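You operate a simulated robot arm through the tools that you are given. There is no shell and no other tool. Be economical: measure what you need, move in short steps, check, and stop when the job is done.

You run a simulated robot arm. Do the job below in one go: nothing can be reset, and whatever is moved stays where it is left.

Task
Set the lane gauge to 30 mm with its block and lock it.
Fine: the block goes back.
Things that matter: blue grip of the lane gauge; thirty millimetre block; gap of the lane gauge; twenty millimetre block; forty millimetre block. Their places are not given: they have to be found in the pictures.

It is judged by the outcome, as a careful person would: the job done as asked, and still so three seconds after it is handed in. It fails if anything else is knocked over, pushed out of place, dropped, spilled or broken.

Robot
A 6-joint arm with a two-finger parallel gripper, fixed in place. Base frame: the origin is at the foot of the arm, x ahead of it, y to its left, z up; the work surface is at about z = 820. Lengths are in mm, angles in degrees, forces in N, time in s.
With the tool pointing down near the work surface it reaches from about 260 to 680 mm from the base axis. Its first joint turns from -66.0 to 66.0 degrees. Payload 2.9 kg.
The tool frame sits at the grasp point between the pads (the TCP): z along the fingers, y along the line on which they close. The tips reach 30 mm beyond it. The gripper opens to 110 mm. The fingers are 20 mm wide and 10 mm thick; the gripper's body (48 by 112 mm) begins 55 mm behind the TCP.
Orientation is told as [roll, pitch, yaw] about the base's x, y, z axes, in that order, counted from this pose: with the fingers straight down and closing along the base's y, the tool's x points along the base's -x, its y along +y and its z along -z.

Tools
- The arm moves only by the tool servo_tool. Its argument "plan" is a list of rows, each an object of numbers (a shift or turn left out is 0, a gripper value left out holds the last): "gripper": the gripper command, from -1 (shut) to 1 (fully open), values between in proportion; "tx", "ty", "tz": the shift along the tool's x, y, z in mm; "rx", "ry", "rz": the turn, a rotation vector about the tool's x, y, z in degrees. In form: [{"gripper": .., "tx": .., "ty": .., "tz": .., "rx": .., "ry": .., "rz": ..}, ...]. A call has 1 to 10 rows; each row shifts and turns the commanded pose from where the row before left it, along the tool's axes as they then stand. A row lasts 0.2 s, in which the tool goes at most 50 mm and 8.6 degrees; a call with a longer step from one row to the next is refused whole, and so is a gripper value outside its range. A pose out of reach is approached as far as the arm can. The call stops where the force on the tool passes 70 N (or 10 N more than at its start, if that is more) or the arm is blocked; 0.2 s more then pass. The fingers move at their own pace (about 108 mm/s each) and stop on an object; they squeeze with about 42 N. The grip force told is the motor's: it shows also when the fingers shut on nothing. Time passes only in rows, and 0.2 s behind the last, so rows that do not move let the fingers close. It gives the time, the measured TCP pose, the force on the tool (base axes), the opening and the grip force at its end, in the units of the frame above (readings bear some noise).
- Cameras (640 x 400 px; columns grow to the right, rows downward): "scene" is fixed at [81.9, 438.1, 1379.3]; the picture's right is [-0.69, -0.73, 0.00], its down [-0.44, 0.42, -0.79] and it looks along [0.58, -0.55, -0.61] (base axes); focal length 324 px, centre (320, 200). "wrist" rides on the gripper at [-36, 0, -57] in the tool frame; the picture's right is [0.00, -1.00, 0.00], its down [0.97, 0.00, -0.24] and it looks along [0.24, 0.00, 0.97] (tool axes); focal length 218 px, centre (320, 200).
- capture(camera): a new picture of that camera. The clock stands still meanwhile.
- pixel_to_xyz(camera, pixels): for up to 12 pixels [column, row] of the newest picture of that camera ("zoom" is the newest enlarged one), the place [x, y, z] in the base frame of the surface seen there, good to about 2 mm. The clock stands still meanwhile.
- enlarge(camera, box): a new picture of the part [left, top, right, bottom] of that camera's present view, enlarged. The clock stands still meanwhile.
- sign_off(): hands the job in; it is judged then, once.

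Keep the steps short. Do not move on a guess: measure, check each grasp and each placing, and mend mistakes. In all there are 80 turns and 46 pictures (those below and enlarged ones count). Leave the gripper open and the arm clear of the work at the hand-in unless told otherwise, and finish with a single line.

The tools are called as name(argument=value, ...) on one line, values as JSON. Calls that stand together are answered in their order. servo_tool: Moves the arm, as the interface text tells. Its arguments: {"type":"object","properties":{"plan":{"type":"array","items":{"type":"object","properties":{"gripper":{"type":"number"},"tx":{"type":"number"},"ty":{"type":"number"},"tz":{"type":"number"},"rx":{"type":"number"},"ry":{"type":"number"},"rz":{"type":"number"}}}}},"required":["plan"]} The other tools are called the same way: capture (camera) takes a picture; pixel_to_xyz (camera, pixels) gives the place of the surface under pixels of a picture; enlarge (camera, box) takes an enlarged picture of a part of a camera's view; sign_off () hands the job in.

At the start:

```text
time: 0.0
tcp_pos: [369.8, -140.6, 1085.4]
orientation: [0.1, 0.0, 0.0]
ft_force: [-0.1, -0.9, 0.7]
width: 109.7
grasp_force: 0.0
```

scene: 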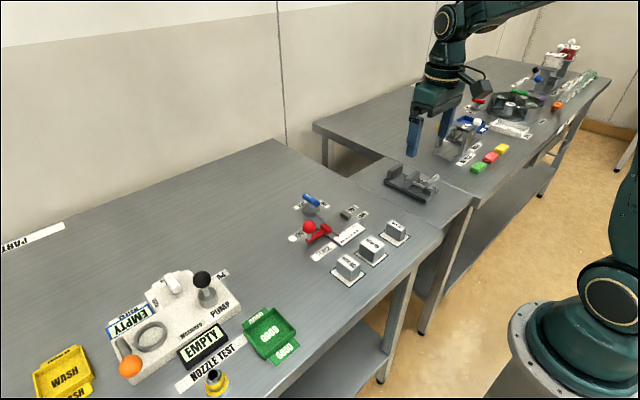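
wrist: 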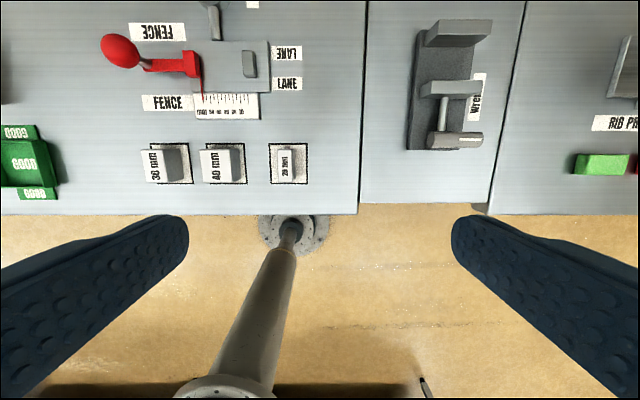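

I see the blocks and gauges around scene (350,230). I'll zoom in on them.

enlarge(camera="scene", box=[270, 170, 430, 290])

enlarge(camera="wrist", box=[80, 0, 360, 200])

```text
3.33 times, centred on (350, 230) of scene
```

zoom: 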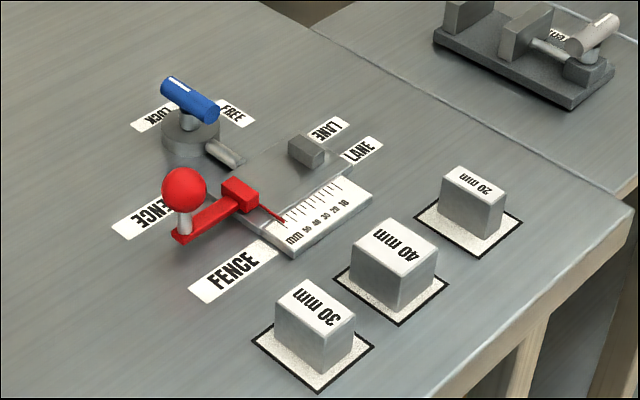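

```text
2.00 times, centred on (220, 100) of wrist
```

zoom: 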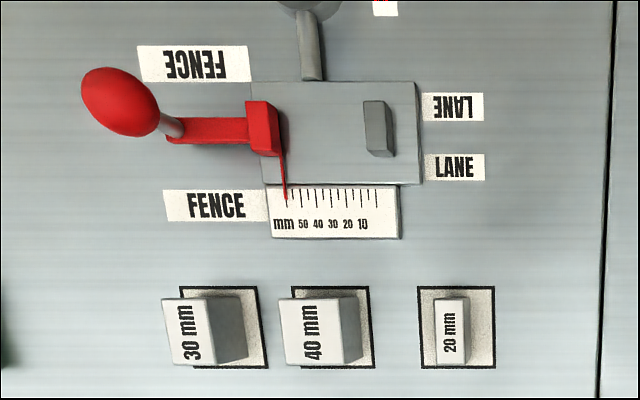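

Mechanism: red fence slides along y, fixed lane stop, blue knob turns between LOCK and FREE. I'll measure points in the wrist zoom and the scene.

pixel_to_xyz(camera="zoom", pixels=[[262, 125], [378, 115], [205, 133], [118, 95], [400, 92], [400, 170], [185, 332], [313, 332], [452, 332], [340, 150], [285, 195], [257, 330]])

pixel_to_xyz(camera="scene", pixels=[[311, 200], [305, 196], [317, 204], [309, 227], [347, 214], [329, 228], [312, 212], [316, 230]])

```text
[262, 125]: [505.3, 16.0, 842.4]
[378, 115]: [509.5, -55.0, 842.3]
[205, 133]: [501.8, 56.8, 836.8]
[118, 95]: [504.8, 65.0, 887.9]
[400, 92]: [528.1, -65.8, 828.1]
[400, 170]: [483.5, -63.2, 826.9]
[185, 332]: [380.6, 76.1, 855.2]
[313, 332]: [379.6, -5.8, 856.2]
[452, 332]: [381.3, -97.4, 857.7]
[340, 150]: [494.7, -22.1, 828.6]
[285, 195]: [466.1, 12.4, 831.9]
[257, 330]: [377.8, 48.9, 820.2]
```

```text
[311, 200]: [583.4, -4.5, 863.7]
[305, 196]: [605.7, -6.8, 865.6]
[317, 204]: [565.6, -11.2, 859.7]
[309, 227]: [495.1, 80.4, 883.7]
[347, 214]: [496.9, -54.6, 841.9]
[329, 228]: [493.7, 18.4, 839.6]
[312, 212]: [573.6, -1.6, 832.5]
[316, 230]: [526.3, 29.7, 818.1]
```

Next I move above the gauge to view it from the top: +200 mm x, +125 mm y, at the same height.

servo_tool(plan=[{"tx": -40, "ty": 25, "gripper": 1}, {"tx": -40, "ty": 25}, {"tx": -40, "ty": 25}, {"tx": -40, "ty": 25}, {"tx": -40, "ty": 25}, {"tz": 30}])

capture(camera="wrist")

```text
time: 1.4
tcp_pos: [568.6, -16.3, 1057.5]
orientation: [0.1, 0.1, 0.0]
ft_force: [-0.2, 0.1, 0.1]
width: 110.0
grasp_force: 0.1
```

```text
41 pictures are left
```

wrist: 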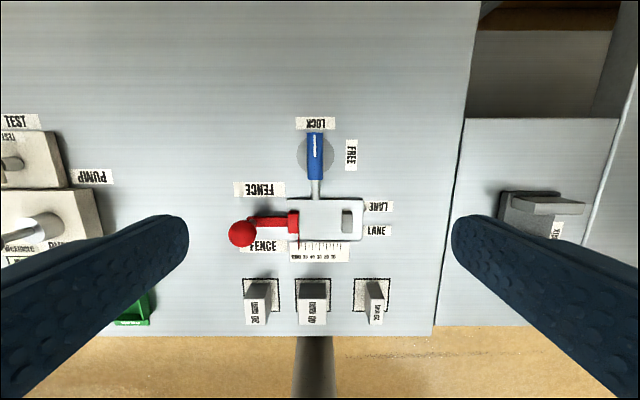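

The blue bar seems to lie along LOCK. A closer look.

enlarge(camera="wrist", box=[230, 105, 400, 211])

pixel_to_xyz(camera="wrist", pixels=[[315, 136], [315, 177], [315, 157], [308, 157], [322, 157], [300, 160], [331, 160], [316, 190], [315, 124], [351, 154]])

```text
3.76 times, centred on (315, 158) of wrist
```

zoom: 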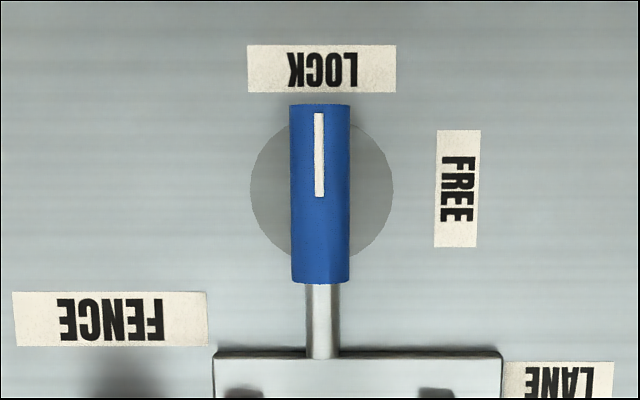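

```text
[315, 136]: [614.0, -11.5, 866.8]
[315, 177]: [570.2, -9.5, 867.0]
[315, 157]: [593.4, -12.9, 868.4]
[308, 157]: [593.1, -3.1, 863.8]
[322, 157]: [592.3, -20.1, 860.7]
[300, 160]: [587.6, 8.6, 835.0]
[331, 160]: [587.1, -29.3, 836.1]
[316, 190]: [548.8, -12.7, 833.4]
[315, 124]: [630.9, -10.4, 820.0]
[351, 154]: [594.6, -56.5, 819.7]
```

The bar is at (593, -12), z 852–868, 16 mm wide; its mark is at LOCK, so it is locked now and must be turned clockwise to FREE. The disc top is at about 836, so I keep the tips above 840. I move over it and down.

servo_tool(plan=[{"tx": -24, "ty": 4.5, "gripper": 0}, {"tz": 45}, {"tz": 45}, {"tz": 45}, {"tz": 30}, {"tz": 20}, {}])

capture(camera="wrist")

```text
time: 3.0
tcp_pos: [593.9, -11.2, 869.4]
orientation: [0.0, 0.0, 0.0]
ft_force: [0.3, 0.7, -0.4]
width: 55.3
grasp_force: 0.0
```

```text
39 pictures are left
```

wrist: 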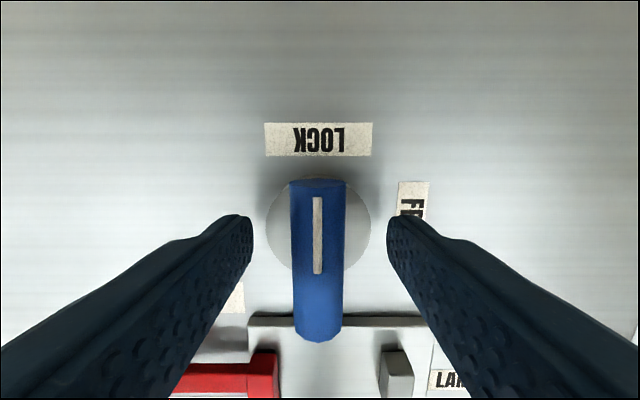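

I check the pivot via the disc edges and bar ends.

pixel_to_xyz(camera="wrist", pixels=[[272, 228], [366, 228], [318, 182], [318, 200], [318, 330], [318, 274]])

```text
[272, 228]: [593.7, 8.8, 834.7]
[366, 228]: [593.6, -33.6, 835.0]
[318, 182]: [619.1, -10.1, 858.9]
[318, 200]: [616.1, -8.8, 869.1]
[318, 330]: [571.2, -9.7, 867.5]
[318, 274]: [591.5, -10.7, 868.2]
```

The pivot is at about (594, -11.5), so I'm centred. Close.

servo_tool(plan=[{"gripper": -1}, {}, {}])

```text
time: 3.8
tcp_pos: [595.6, -10.3, 868.9]
orientation: [0.1, 0.0, 0.1]
ft_force: [0.6, 6.8, -3.2]
width: 17.8
grasp_force: 44.7
```

Gripped (17.8 mm). I turn about tool z by +80° in steps, watching the force.

servo_tool(plan=[{"rz": 5}, {"rz": 8}, {"rz": 8}, {"rz": 8}, {"rz": 8}, {"rz": 8}])

```text
time: 5.2
tcp_pos: [594.9, -11.5, 869.4]
orientation: [-0.1, 0.2, -45.1]
ft_force: [6.0, 10.4, -19.2]
width: 17.9
grasp_force: 44.8
```

It's turning (-45°). I continue.

servo_tool(plan=[{"rz": 8}, {"rz": 8}, {"rz": 8}, {"rz": 8}, {"rz": 8}, {"rz": 5}, {}])

enlarge(camera="scene", box=[270, 170, 430, 290])

```text
time: 6.8
tcp_pos: [593.2, -10.5, 869.6]
orientation: [-0.2, 0.0, -90.1]
ft_force: [-1.2, 7.1, -21.0]
width: 18.0
grasp_force: 45.2
```

```text
3.33 times, centred on (350, 230) of scene
```

zoom: 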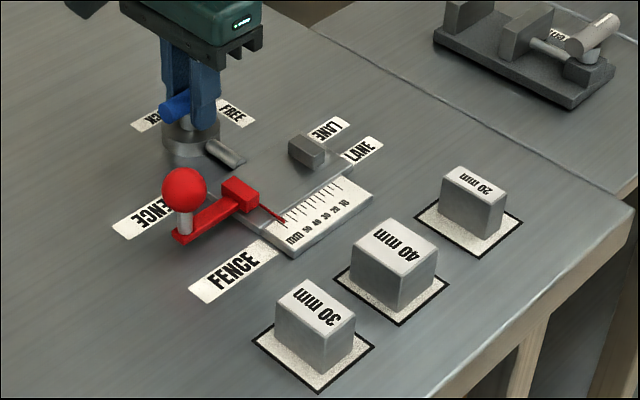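

Turned to FREE. I release, rise, and turn the wrist back.

servo_tool(plan=[{"gripper": -0.2}, {}, {"tz": -40}, {"tz": -45}, {"tz": -45}])

servo_tool(plan=[{"rz": -8.5, "tz": -10}, {"rz": -8.5}, {"rz": -8.5}, {"rz": -8.5}, {"rz": -8.5}, {"rz": -8.5}, {"rz": -8.5}, {"rz": -8.5}, {"rz": -8.5}, {"rz": -8.5}])

servo_tool(plan=[{"rz": -5, "tx": 25}, {"tx": 40, "ty": 10}, {"tx": 40, "ty": 10}, {}])

capture(camera="wrist")

```text
time: 8.0
tcp_pos: [593.4, -10.9, 1000.5]
orientation: [0.1, -0.1, -90.0]
ft_force: [-0.2, -0.4, -0.1]
width: 43.8
grasp_force: 0.1
```

```text
time: 10.2
tcp_pos: [593.1, -10.0, 1010.6]
orientation: [0.0, 0.1, -4.8]
ft_force: [-0.7, 0.9, 0.4]
width: 43.8
grasp_force: 0.0
```

```text
time: 11.2
tcp_pos: [489.7, 12.2, 1010.3]
orientation: [0.0, 0.1, 0.0]
ft_force: [0.2, 0.3, 0.1]
width: 43.9
grasp_force: 0.1
```

```text
37 pictures are left
```

wrist: 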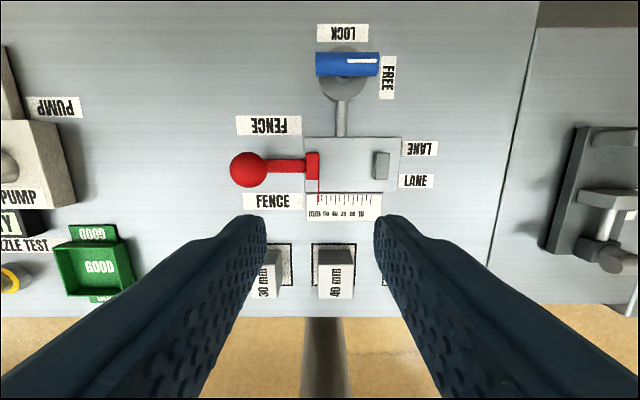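

The mark is now at FREE. Next I measure the gap and the fence.

enlarge(camera="wrist", box=[220, 115, 420, 240])

pixel_to_xyz(camera="zoom", pixels=[[292, 125], [292, 200], [280, 160], [315, 160], [490, 125], [490, 200], [500, 160], [540, 160], [520, 160], [85, 175], [200, 165], [400, 150]])

```text
3.20 times, centred on (320, 178) of wrist
```

zoom: 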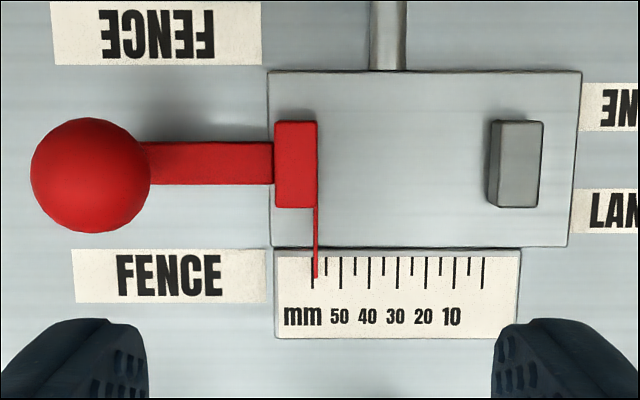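

```text
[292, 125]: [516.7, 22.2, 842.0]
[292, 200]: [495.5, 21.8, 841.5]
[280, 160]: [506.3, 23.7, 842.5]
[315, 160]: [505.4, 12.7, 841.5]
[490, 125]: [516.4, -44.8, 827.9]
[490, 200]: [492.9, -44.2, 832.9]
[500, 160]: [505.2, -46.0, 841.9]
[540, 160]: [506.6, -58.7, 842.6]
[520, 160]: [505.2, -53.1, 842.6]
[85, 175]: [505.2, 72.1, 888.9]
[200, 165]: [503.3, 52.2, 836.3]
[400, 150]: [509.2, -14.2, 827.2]
```

Gap now is about 58 mm (y 13 to -45), jaws at x 493–519. Now I look over the 30 mm block from above.

servo_tool(plan=[{"tx": 30, "ty": 30, "gripper": 0.3}, {"tx": 30, "ty": 25}, {"tz": 40}, {}])

capture(camera="wrist")

```text
time: 12.2
tcp_pos: [428.4, 65.7, 968.2]
orientation: [0.0, 0.0, 0.0]
ft_force: [-0.1, 0.1, 0.4]
width: 71.5
grasp_force: 0.0
```

```text
35 pictures are left
```

wrist: 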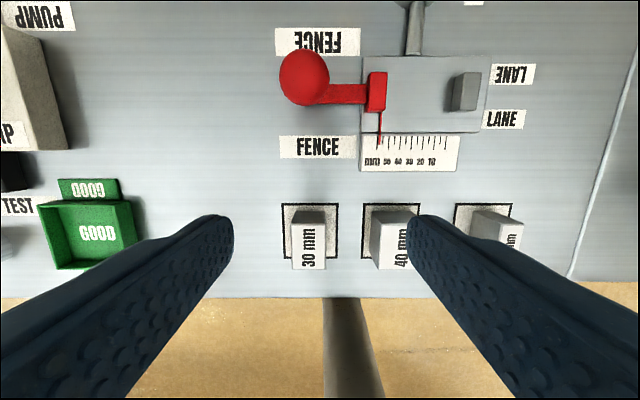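

enlarge(camera="wrist", box=[270, 190, 366, 280])

```text
4.44 times, centred on (318, 235) of wrist
```

zoom: 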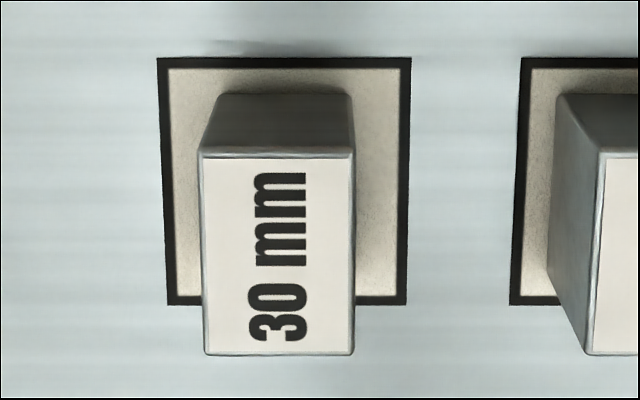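

pixel_to_xyz(camera="zoom", pixels=[[208, 250], [346, 250], [275, 165], [275, 348], [280, 250], [162, 62], [408, 62], [164, 300], [404, 300], [220, 97], [346, 97], [280, 100]])

```text
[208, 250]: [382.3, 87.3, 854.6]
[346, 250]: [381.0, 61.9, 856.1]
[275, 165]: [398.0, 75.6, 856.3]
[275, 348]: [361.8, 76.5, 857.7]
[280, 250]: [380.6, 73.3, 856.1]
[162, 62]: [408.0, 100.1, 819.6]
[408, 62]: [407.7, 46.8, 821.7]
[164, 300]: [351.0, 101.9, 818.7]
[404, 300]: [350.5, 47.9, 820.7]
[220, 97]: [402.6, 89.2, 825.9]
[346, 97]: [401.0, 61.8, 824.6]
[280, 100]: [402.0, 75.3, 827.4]
```

The block spans y 60–89, x 361–401, top 856: 30 mm in y, centred on its mat at (380.5, 74.5). I'll grip its x faces, with the wrist turned -90°, so the fingers stay out of the gap direction.

servo_tool(plan=[{"tx": 47.5, "ty": 9}, {"rz": 8.5}, {"rz": 8.5}, {"rz": 8.5}, {"rz": 8.5}, {"rz": 8.5}, {"rz": 8.5}, {"rz": 8.5}, {"rz": 8.5}, {"rz": 8.5}])

servo_tool(plan=[{"rz": 8.5}, {"rz": 5}, {}])

capture(camera="wrist")

```text
time: 14.4
tcp_pos: [382.6, 74.7, 970.3]
orientation: [0.0, -0.1, -76.6]
ft_force: [0.5, -0.5, 0.2]
width: 71.4
grasp_force: 0.1
```

```text
time: 15.2
tcp_pos: [381.1, 73.6, 970.8]
orientation: [-0.1, -0.1, -90.1]
ft_force: [0.5, 0.2, 0.9]
width: 71.4
grasp_force: 0.0
```

```text
33 pictures are left
```

wrist: 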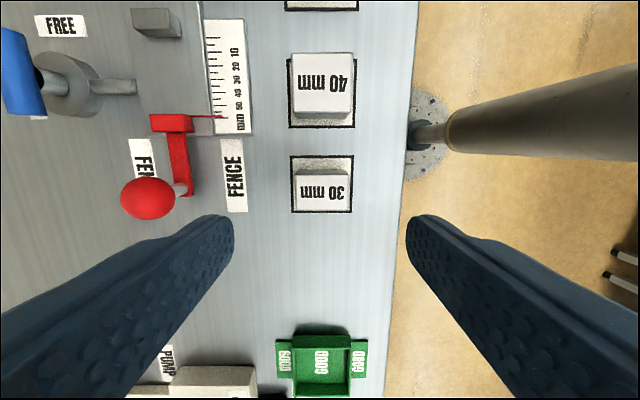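

Aligned. I lower to TCP z≈860.

servo_tool(plan=[{"tz": 40}, {"tz": 40}, {"tz": 20}, {"tz": 10}, {}])

capture(camera="wrist")

```text
time: 16.4
tcp_pos: [382.4, 75.1, 859.4]
orientation: [0.0, -0.1, -89.9]
ft_force: [0.2, -0.1, 1.0]
width: 71.5
grasp_force: 0.1
```

```text
32 pictures are left
```

wrist: 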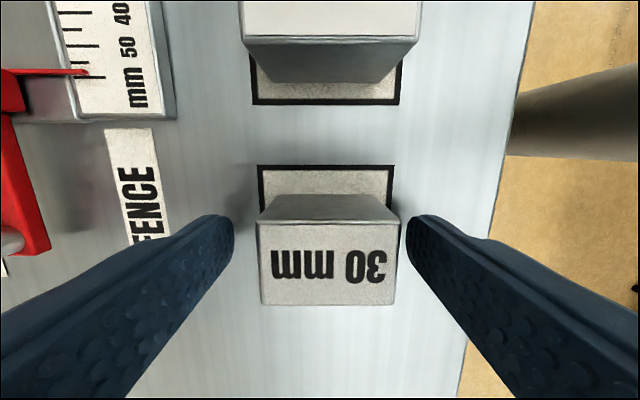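

The block sits about 2 mm toward -x of the finger centre; I correct and close.

servo_tool(plan=[{"ty": -2}, {}, {"gripper": -1}, {}, {}])

```text
time: 17.6
tcp_pos: [380.6, 74.4, 859.9]
orientation: [0.0, 0.0, -90.1]
ft_force: [0.1, 1.0, -0.1]
width: 43.7
grasp_force: 41.2
```

Gripped. I lift, check, then carry it above the gap.

servo_tool(plan=[{"tz": -20}, {"tz": -40}, {"tz": -40}, {}])

servo_tool(plan=[{"tx": -35}, {"tx": -35}, {"tx": -33.4}, {"ty": 40}, {"ty": 40}, {"ty": 44.5}, {}, {}])

capture(camera="wrist")

enlarge(camera="scene", box=[270, 150, 430, 270])

```text
time: 18.6
tcp_pos: [379.2, 74.0, 958.1]
orientation: [-0.1, -0.1, -90.0]
ft_force: [0.6, 0.4, -0.9]
width: 43.5
grasp_force: 42.1
```

```text
time: 20.4
tcp_pos: [504.6, -30.9, 958.8]
orientation: [0.0, 0.0, -89.9]
ft_force: [0.7, 0.2, -1.7]
width: 43.4
grasp_force: 42.2
```

```text
31 pictures are left
```

wrist: 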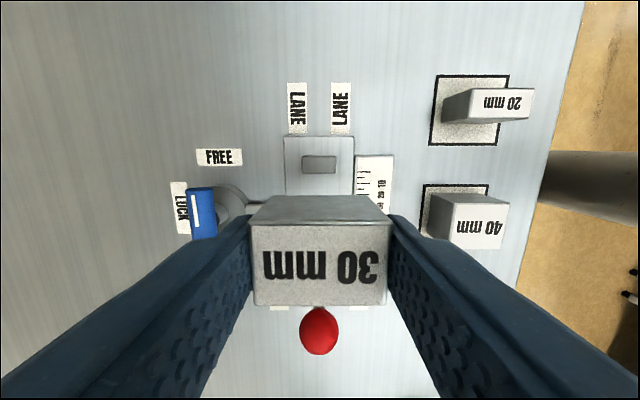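

```text
3.33 times, centred on (350, 210) of scene
```

zoom: 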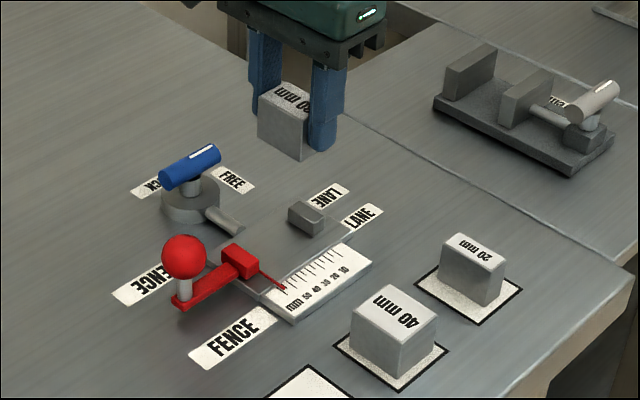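

Carried well. I shift 3 mm toward +y for clearance from the lane stop, and lower to just above the plate.

servo_tool(plan=[{"tx": 3}, {"tz": 40}, {"tz": 30}, {"tz": 10}, {}])

capture(camera="wrist")

enlarge(camera="scene", box=[290, 180, 386, 252])

```text
time: 21.6
tcp_pos: [503.9, -24.4, 880.0]
orientation: [0.0, 0.0, -90.0]
ft_force: [-0.9, 0.2, -1.1]
width: 43.6
grasp_force: 41.8
```

```text
29 pictures are left
```

wrist: 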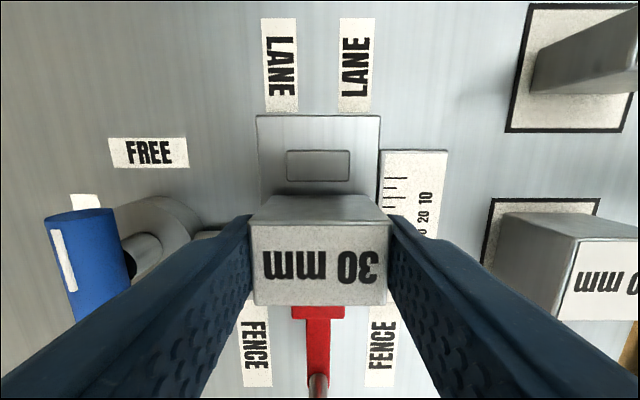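

```text
5.56 times, centred on (338, 216) of scene
```

zoom: 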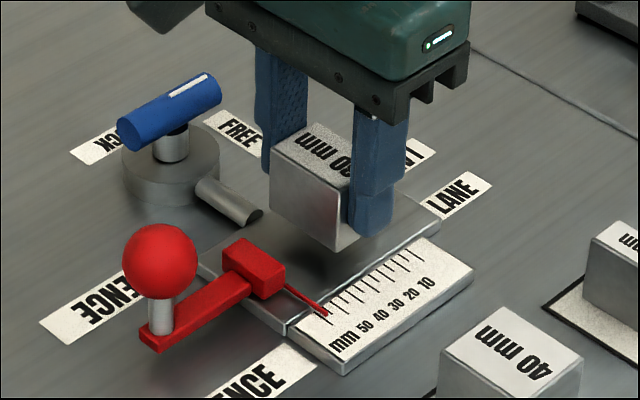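

Clear of both jaws. I lower slowly to the plate (expected at TCP z≈868).

servo_tool(plan=[{"tz": 6}, {"tz": 3}, {"tz": 1.5}, {}])

```text
time: 22.6
tcp_pos: [503.2, -25.5, 870.0]
orientation: [-0.1, -0.1, -90.0]
ft_force: [0.5, 0.6, -0.3]
width: 43.5
grasp_force: 42.1
```

servo_tool(plan=[{"tz": 1}, {"tz": 0.7}, {}])

```text
time: 23.4
tcp_pos: [503.9, -24.6, 868.7]
orientation: [-0.1, -0.1, -90.0]
ft_force: [-0.3, -0.7, -1.0]
width: 43.6
grasp_force: 42.2
```

servo_tool(plan=[{"tz": 0.7}, {}])

servo_tool(plan=[{"tz": 0.7}, {}])

```text
time: 24.0
tcp_pos: [502.9, -24.3, 868.5]
orientation: [0.0, 0.0, -90.0]
ft_force: [-0.8, -0.2, -2.0]
width: 43.5
grasp_force: 41.6
```

```text
time: 24.6
tcp_pos: [503.9, -26.1, 866.4]
orientation: [0.0, 0.0, -90.0]
ft_force: [-2.8, 1.6, 6.7]
width: 43.4
grasp_force: 42.1
```

Contact (6.7 N). I release and rise straight up.

servo_tool(plan=[{"gripper": 0.2}, {}, {"tz": -10}, {"tz": -40}, {"tz": -45}, {"tz": -10}])

capture(camera="wrist")

```text
time: 26.0
tcp_pos: [504.7, -26.2, 972.9]
orientation: [-0.1, 0.0, -90.0]
ft_force: [0.2, -0.2, 0.3]
width: 66.2
grasp_force: 0.0
```

```text
27 pictures are left
```

wrist: 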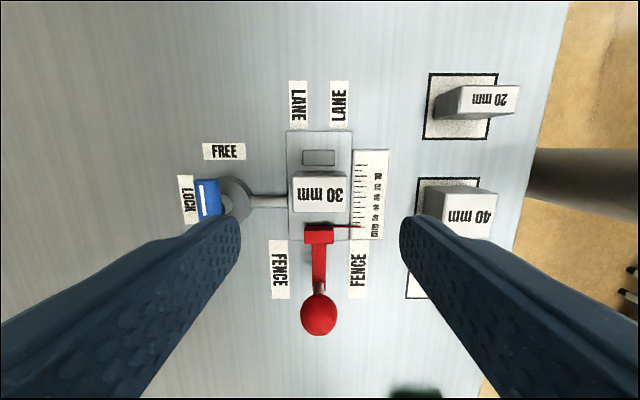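

The block stands in the gap. Now the fence knob: I measure it.

enlarge(camera="wrist", box=[270, 120, 400, 350])

pixel_to_xyz(camera="wrist", pixels=[[319, 300], [319, 316], [304, 314], [333, 314], [319, 330], [319, 270], [319, 180], [319, 208], [297, 195], [343, 195], [319, 228], [319, 157]])

pixel_to_xyz(camera="scene", pixels=[[309, 227], [302, 227], [315, 227], [309, 222], [309, 231]])

```text
1.74 times, centred on (335, 235) of wrist
```

zoom: 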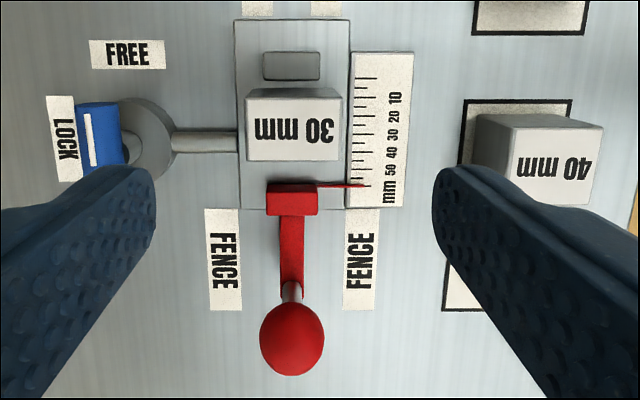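

```text
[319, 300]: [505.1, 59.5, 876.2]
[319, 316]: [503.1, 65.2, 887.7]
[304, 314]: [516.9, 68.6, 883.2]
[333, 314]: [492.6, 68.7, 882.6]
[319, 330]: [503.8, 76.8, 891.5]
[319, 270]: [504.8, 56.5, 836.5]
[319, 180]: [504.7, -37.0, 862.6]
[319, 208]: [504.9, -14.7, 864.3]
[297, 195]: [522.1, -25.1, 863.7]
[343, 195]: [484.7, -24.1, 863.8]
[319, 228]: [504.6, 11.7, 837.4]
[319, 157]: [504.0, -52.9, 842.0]
```

```text
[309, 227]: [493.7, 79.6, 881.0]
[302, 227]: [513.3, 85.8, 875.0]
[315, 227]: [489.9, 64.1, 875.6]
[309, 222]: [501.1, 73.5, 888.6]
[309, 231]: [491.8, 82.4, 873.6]
```

Ball centre about (505, 74.5, 876), radius 15. I move above it and down around it (fingers on the x sides).

servo_tool(plan=[{"tx": 35}, {"tx": 35}, {"tx": 30.5}, {"tz": 40}, {"tz": 35}, {"tz": 22}, {}])

capture(camera="wrist")

```text
time: 27.6
tcp_pos: [502.7, 75.6, 873.8]
orientation: [0.0, -0.1, -89.9]
ft_force: [-0.7, -0.1, 0.1]
width: 66.0
grasp_force: 0.1
```

```text
25 pictures are left
```

wrist: 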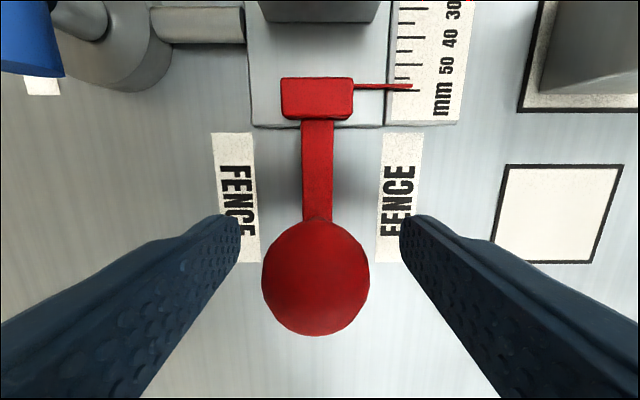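

Ball well between the fingers. I nudge +1 mm in x and close.

servo_tool(plan=[{"ty": 1.2, "tz": -1}, {"gripper": -1}, {}, {}])

```text
time: 28.6
tcp_pos: [504.3, 73.9, 876.1]
orientation: [0.0, 0.0, -90.0]
ft_force: [-0.2, -0.3, 0.0]
width: 31.3
grasp_force: 44.9
```

Gripped (31 mm). I slide -y: 20 mm first.

servo_tool(plan=[{"tx": -4}, {"tx": -5}, {"tx": -5}, {"tx": -5}, {}])

enlarge(camera="wrist", box=[220, 0, 420, 125])

```text
time: 29.8
tcp_pos: [505.5, 55.8, 876.1]
orientation: [0.0, -0.1, -89.9]
ft_force: [-0.5, 0.7, -6.0]
width: 31.1
grasp_force: 44.7
```

```text
3.20 times, centred on (320, 62) of wrist
```

zoom: 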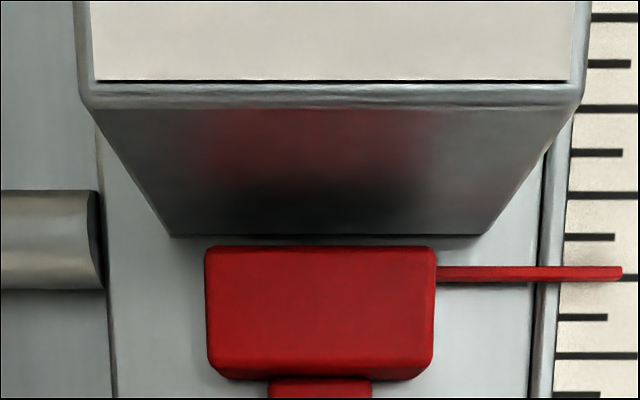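

The fence moves freely and nearly touches the block. I continue gently.

servo_tool(plan=[{"tx": -2}, {"tx": -2}, {"tx": -2}, {}])

servo_tool(plan=[{"tx": -1}, {"tx": -1}, {}])

```text
time: 30.8
tcp_pos: [504.1, 51.2, 875.4]
orientation: [-0.1, 0.0, -90.0]
ft_force: [4.7, 1.1, -18.2]
width: 31.1
grasp_force: 45.3
```

```text
time: 31.6
tcp_pos: [506.2, 47.9, 875.7]
orientation: [-0.1, 0.0, -90.0]
ft_force: [1.5, 1.5, -20.7]
width: 31.1
grasp_force: 44.8
```

servo_tool(plan=[{"tx": -1}, {}])

enlarge(camera="scene", box=[290, 180, 386, 252])

```text
time: 32.2
tcp_pos: [504.9, 47.0, 875.4]
orientation: [-0.1, 0.0, -90.0]
ft_force: [3.0, 0.7, -23.9]
width: 31.4
grasp_force: 44.8
```

```text
5.56 times, centred on (338, 216) of scene
```

zoom: 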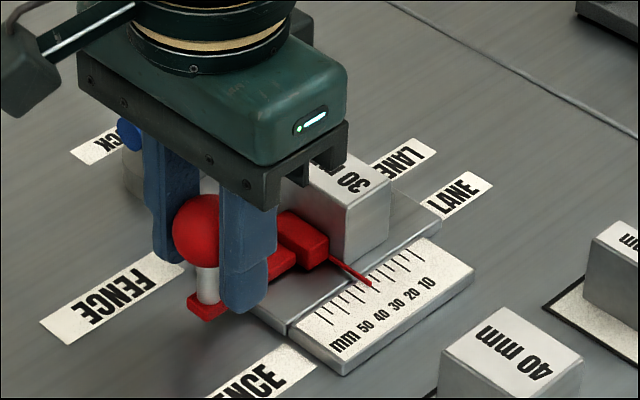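

Pointer reads a bit over 30. Continue in sub-mm steps until a side force shows.

servo_tool(plan=[{"tx": -0.8}, {}])

servo_tool(plan=[{"tx": -0.8}, {}])

servo_tool(plan=[{"tx": -0.8}, {}])

```text
time: 32.8
tcp_pos: [504.3, 46.1, 876.5]
orientation: [-0.2, 0.0, -90.0]
ft_force: [-3.7, 3.2, -15.4]
width: 31.3
grasp_force: 45.0
```

```text
time: 33.4
tcp_pos: [504.9, 46.9, 875.2]
orientation: [0.0, 0.1, -89.8]
ft_force: [-0.1, 13.1, -14.6]
width: 31.5
grasp_force: 45.1
```

```text
time: 34.0
tcp_pos: [505.1, 46.5, 875.3]
orientation: [0.0, 0.2, -89.8]
ft_force: [2.3, 21.0, -14.2]
width: 31.4
grasp_force: 45.3
```

Side force rises to 21 N with no more travel: the block is snug. I release and rise.

servo_tool(plan=[{"gripper": 0.1}, {}, {"tz": -20}, {"tz": -40}, {"tz": -40}, {}])

capture(camera="wrist")

enlarge(camera="wrist", box=[250, 60, 400, 200])

```text
time: 35.4
tcp_pos: [504.5, 44.6, 976.4]
orientation: [0.1, 0.1, -89.9]
ft_force: [-0.4, 0.1, 0.5]
width: 60.6
grasp_force: 0.0
```

```text
22 pictures are left
```

wrist: 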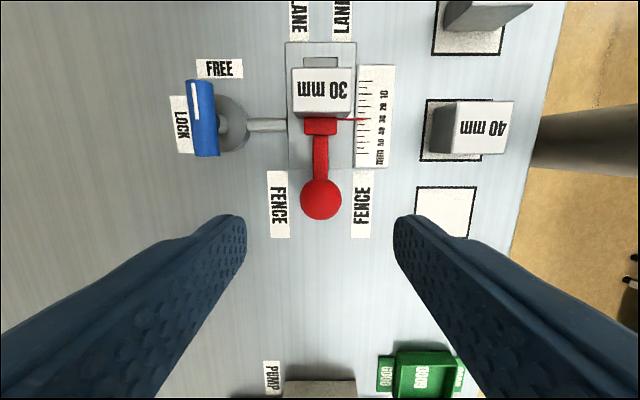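

```text
2.86 times, centred on (325, 130) of wrist
```

zoom: 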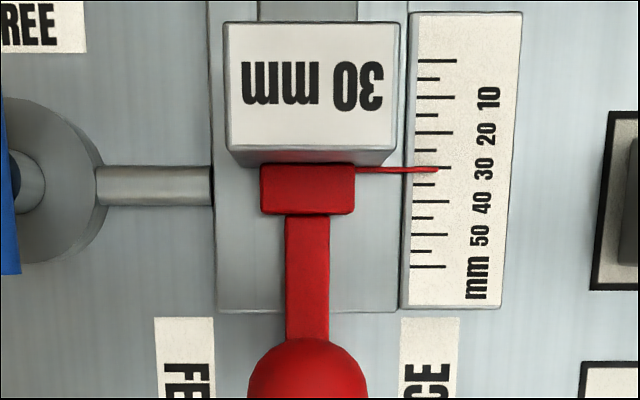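

The pointer reads 30 and the block is snug. Now I go to the blue grip, fingers on its x sides.

servo_tool(plan=[{"ty": 45, "tx": -10}, {"ty": 44, "tx": -23}, {"tx": -23, "gripper": 0}, {"tz": 40}, {"tz": 40}, {"tz": 26}, {}])

capture(camera="wrist")

```text
time: 37.0
tcp_pos: [592.5, -12.7, 871.7]
orientation: [0.0, 0.0, -89.9]
ft_force: [-0.6, -0.1, 0.4]
width: 55.1
grasp_force: 0.0
```

```text
20 pictures are left
```

wrist: 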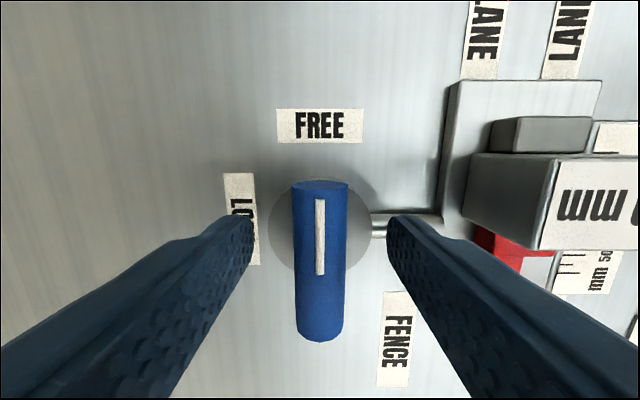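

Centred. I lower 1.5 mm, close, and turn the grip half-way back.

servo_tool(plan=[{"tz": 1.5, "ty": 0.8}, {"gripper": -1}, {}, {}])

servo_tool(plan=[{"rz": -5}, {"rz": -8}, {"rz": -8}, {"rz": -8}, {"rz": -8}, {"rz": -8}])

servo_tool(plan=[{"rz": -8}, {"rz": -8}, {"rz": -8}, {"rz": -8}, {"rz": -8}, {"rz": -5}, {}, {}])

```text
time: 38.0
tcp_pos: [593.3, -11.6, 867.8]
orientation: [-0.2, 0.1, -90.0]
ft_force: [-11.6, 0.3, 5.2]
width: 17.6
grasp_force: 44.7
```

```text
time: 39.4
tcp_pos: [594.6, -11.2, 868.3]
orientation: [0.1, 0.0, -44.9]
ft_force: [-16.0, -2.6, 6.6]
width: 18.0
grasp_force: 45.2
```

```text
time: 41.2
tcp_pos: [595.3, -10.2, 869.1]
orientation: [0.0, -0.1, 0.2]
ft_force: [-7.8, 13.0, 6.0]
width: 17.8
grasp_force: 44.9
```

Turned back to 0°. I release, rise, and check the mark.

servo_tool(plan=[{"gripper": -0.2}, {}, {"tz": -40}, {"tz": -45}, {"tz": -30, "tx": 30}, {"tx": 30, "tz": 0}, {}])

capture(camera="wrist")

enlarge(camera="wrist", box=[220, 60, 420, 240])

```text
time: 42.8
tcp_pos: [534.3, -11.2, 984.5]
orientation: [0.1, 0.0, 0.0]
ft_force: [0.0, 0.4, 0.5]
width: 44.1
grasp_force: 0.0
```

```text
19 pictures are left
```

wrist: 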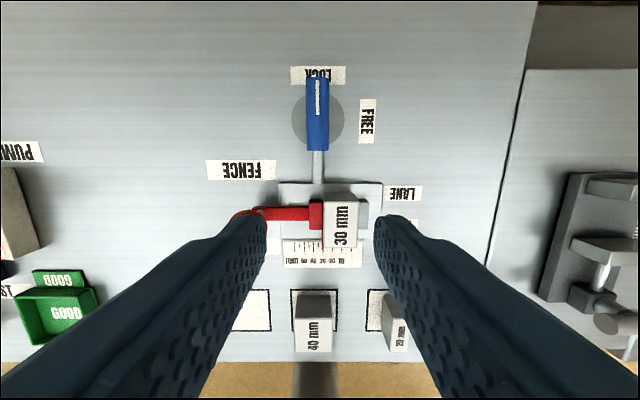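

```text
2.22 times, centred on (320, 150) of wrist
```

zoom: 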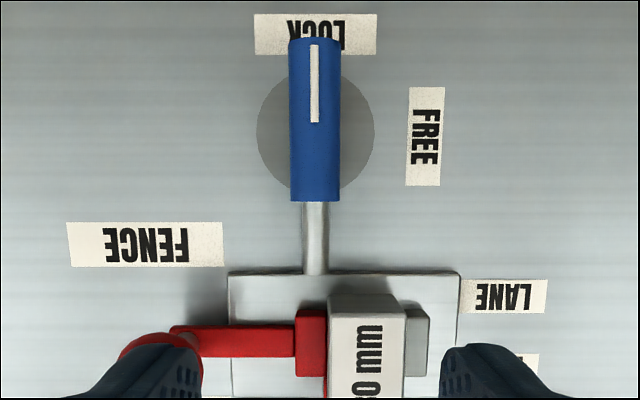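

Locked. Now I position above the block with the wrist at -90°.

servo_tool(plan=[{"tx": 29.5, "ty": -19, "gripper": 0.25}, {"rz": 8.5}, {"rz": 8.5}, {"rz": 8.5}, {"rz": 8.5}, {"rz": 8.5}, {"rz": 8.5}, {"rz": 8.5}, {"rz": 8.5}, {"rz": 8.5}])

servo_tool(plan=[{"rz": 8.5}, {"rz": 5}, {"tz": 40}, {"tz": 30}, {}])

capture(camera="wrist")

```text
time: 45.0
tcp_pos: [505.7, -29.7, 983.3]
orientation: [0.0, 0.0, -76.6]
ft_force: [-0.6, 0.5, 0.9]
width: 68.9
grasp_force: 0.0
```

```text
time: 46.2
tcp_pos: [505.8, -30.5, 913.4]
orientation: [0.0, 0.0, -90.0]
ft_force: [0.1, 0.4, 0.6]
width: 68.9
grasp_force: 0.1
```

```text
17 pictures are left
```

wrist: 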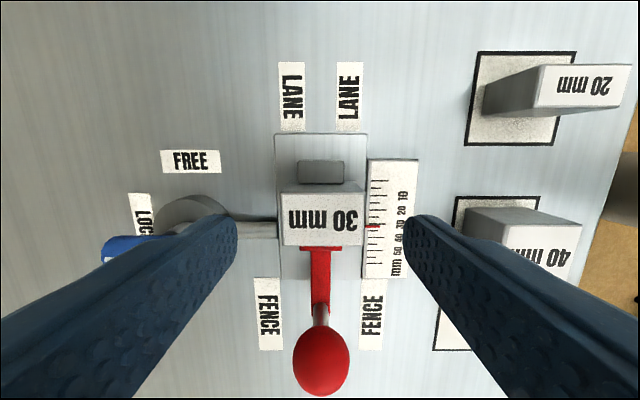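

pixel_to_xyz(camera="wrist", pixels=[[285, 220], [359, 220], [321, 198], [321, 242], [321, 221]])

```text
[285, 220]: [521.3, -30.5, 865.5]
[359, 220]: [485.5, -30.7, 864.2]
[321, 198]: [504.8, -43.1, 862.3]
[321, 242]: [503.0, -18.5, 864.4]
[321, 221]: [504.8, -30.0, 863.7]
```

Block centre about (504, -30.5). I lower to 869 and close.

servo_tool(plan=[{"ty": -1.7}, {"tz": 25}, {"tz": 12}, {"tz": 7}, {}, {"gripper": -1}, {}, {}])

```text
time: 48.0
tcp_pos: [505.2, -30.8, 868.6]
orientation: [-0.1, 0.0, -90.1]
ft_force: [-0.2, 0.6, 0.4]
width: 43.2
grasp_force: 42.0
```

Gripped. I lift slowly.

servo_tool(plan=[{"tz": -3}, {"tz": -6}, {"tz": -15}, {"tz": -20}, {"tz": -25}, {"tz": -25}, {}])

enlarge(camera="scene", box=[290, 160, 410, 250])

```text
time: 49.6
tcp_pos: [503.8, -32.1, 962.4]
orientation: [0.0, 0.1, -90.0]
ft_force: [0.2, -0.1, -0.7]
width: 43.1
grasp_force: 41.2
```

```text
4.44 times, centred on (350, 205) of scene
```

zoom: 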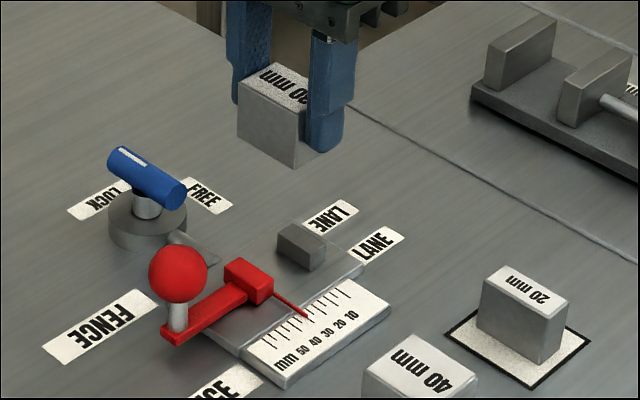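

The gauge stays at 30, locked, block out. I carry it back over its mat.

servo_tool(plan=[{"ty": -42}, {"ty": -42}, {"ty": -40}, {"tx": 35}, {"tx": 35}, {"tx": 35}, {}, {}])

capture(camera="wrist")

```text
time: 51.4
tcp_pos: [380.0, 75.7, 961.7]
orientation: [-0.1, 0.0, -90.0]
ft_force: [-0.2, 0.4, -1.3]
width: 43.1
grasp_force: 42.0
```

```text
15 pictures are left
```

wrist: 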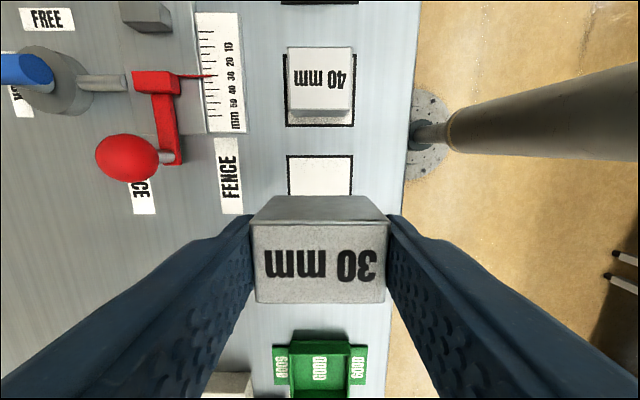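

In line with the mat. I lower 90 mm and check.

servo_tool(plan=[{"tz": 40}, {"tz": 35}, {"tz": 15}, {"tz": 6}, {}])

capture(camera="wrist")

```text
time: 52.6
tcp_pos: [379.1, 73.8, 867.8]
orientation: [0.1, 0.1, -90.1]
ft_force: [-0.1, 1.0, -1.4]
width: 43.3
grasp_force: 41.7
```

```text
14 pictures are left
```

wrist: 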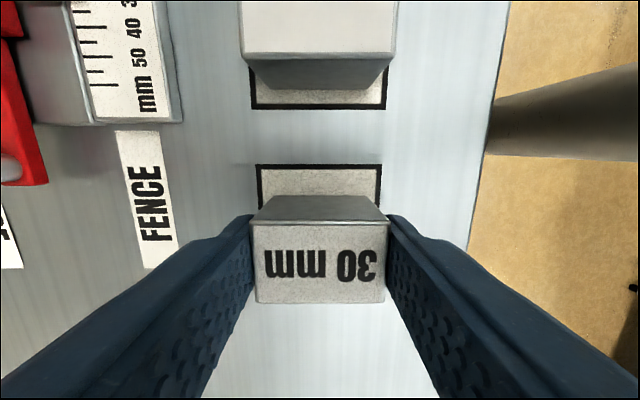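

Well centred on the mat. I lower the last few mm.

servo_tool(plan=[{"tz": 3}, {"tz": 2}, {"tz": 0.8}, {}])

servo_tool(plan=[{"tz": 0.7}, {}])

servo_tool(plan=[{"tz": 0.7}, {}])

```text
time: 53.6
tcp_pos: [379.3, 74.8, 861.5]
orientation: [0.0, 0.0, -90.0]
ft_force: [0.4, -0.6, -1.4]
width: 43.2
grasp_force: 42.3
```

```text
time: 54.2
tcp_pos: [379.7, 74.8, 861.9]
orientation: [0.0, 0.0, -90.1]
ft_force: [0.3, -0.2, -0.9]
width: 43.4
grasp_force: 42.2
```

```text
time: 54.8
tcp_pos: [379.8, 74.4, 860.9]
orientation: [0.1, 0.0, -90.0]
ft_force: [-1.3, -2.7, 14.4]
width: 43.0
grasp_force: 42.0
```

Contact (14 N). I release, rise and back off, then check everything.

servo_tool(plan=[{"gripper": 0.3}, {}, {"tz": -15}, {"tz": -40}, {"tz": -45}, {"tz": -45}, {"tz": -45, "gripper": 1}, {"tx": -45}, {"tx": -45}, {"tx": -45}])

servo_tool(plan=[{"tx": -45}, {"tx": -45}, {}])

enlarge(camera="scene", box=[270, 170, 430, 290])

capture(camera="wrist")

```text
time: 57.0
tcp_pos: [379.2, -63.4, 1051.1]
orientation: [-0.1, 0.0, -89.9]
ft_force: [1.0, 0.3, 1.2]
width: 110.3
grasp_force: 0.0
```

```text
time: 57.8
tcp_pos: [379.4, -150.0, 1050.0]
orientation: [0.0, -0.1, -90.0]
ft_force: [-0.4, 0.3, -0.2]
width: 110.0
grasp_force: 0.1
```

```text
3.33 times, centred on (350, 230) of scene
```

zoom: 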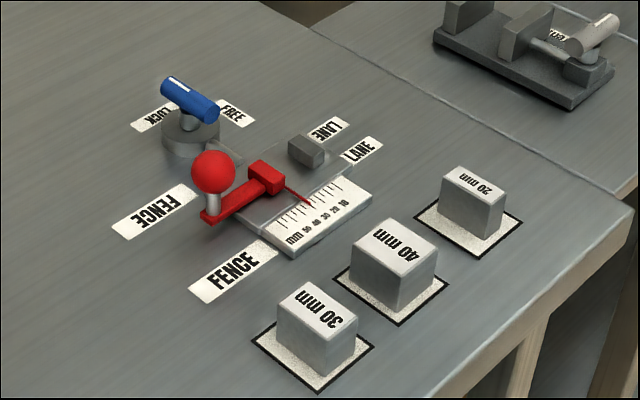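

```text
12 pictures are left
```

wrist: 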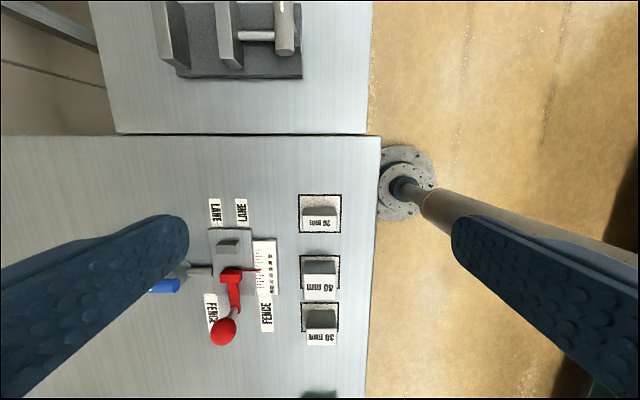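

The pointer is at 30, the blue grip at LOCK, the block is back on its mat, and the arm is clear with the gripper open. Handing in.

sign_off()

```text
The job is handed in.
```

The lane gauge is set to 30 mm with its block and locked, and the 30 mm block is back on its mat.
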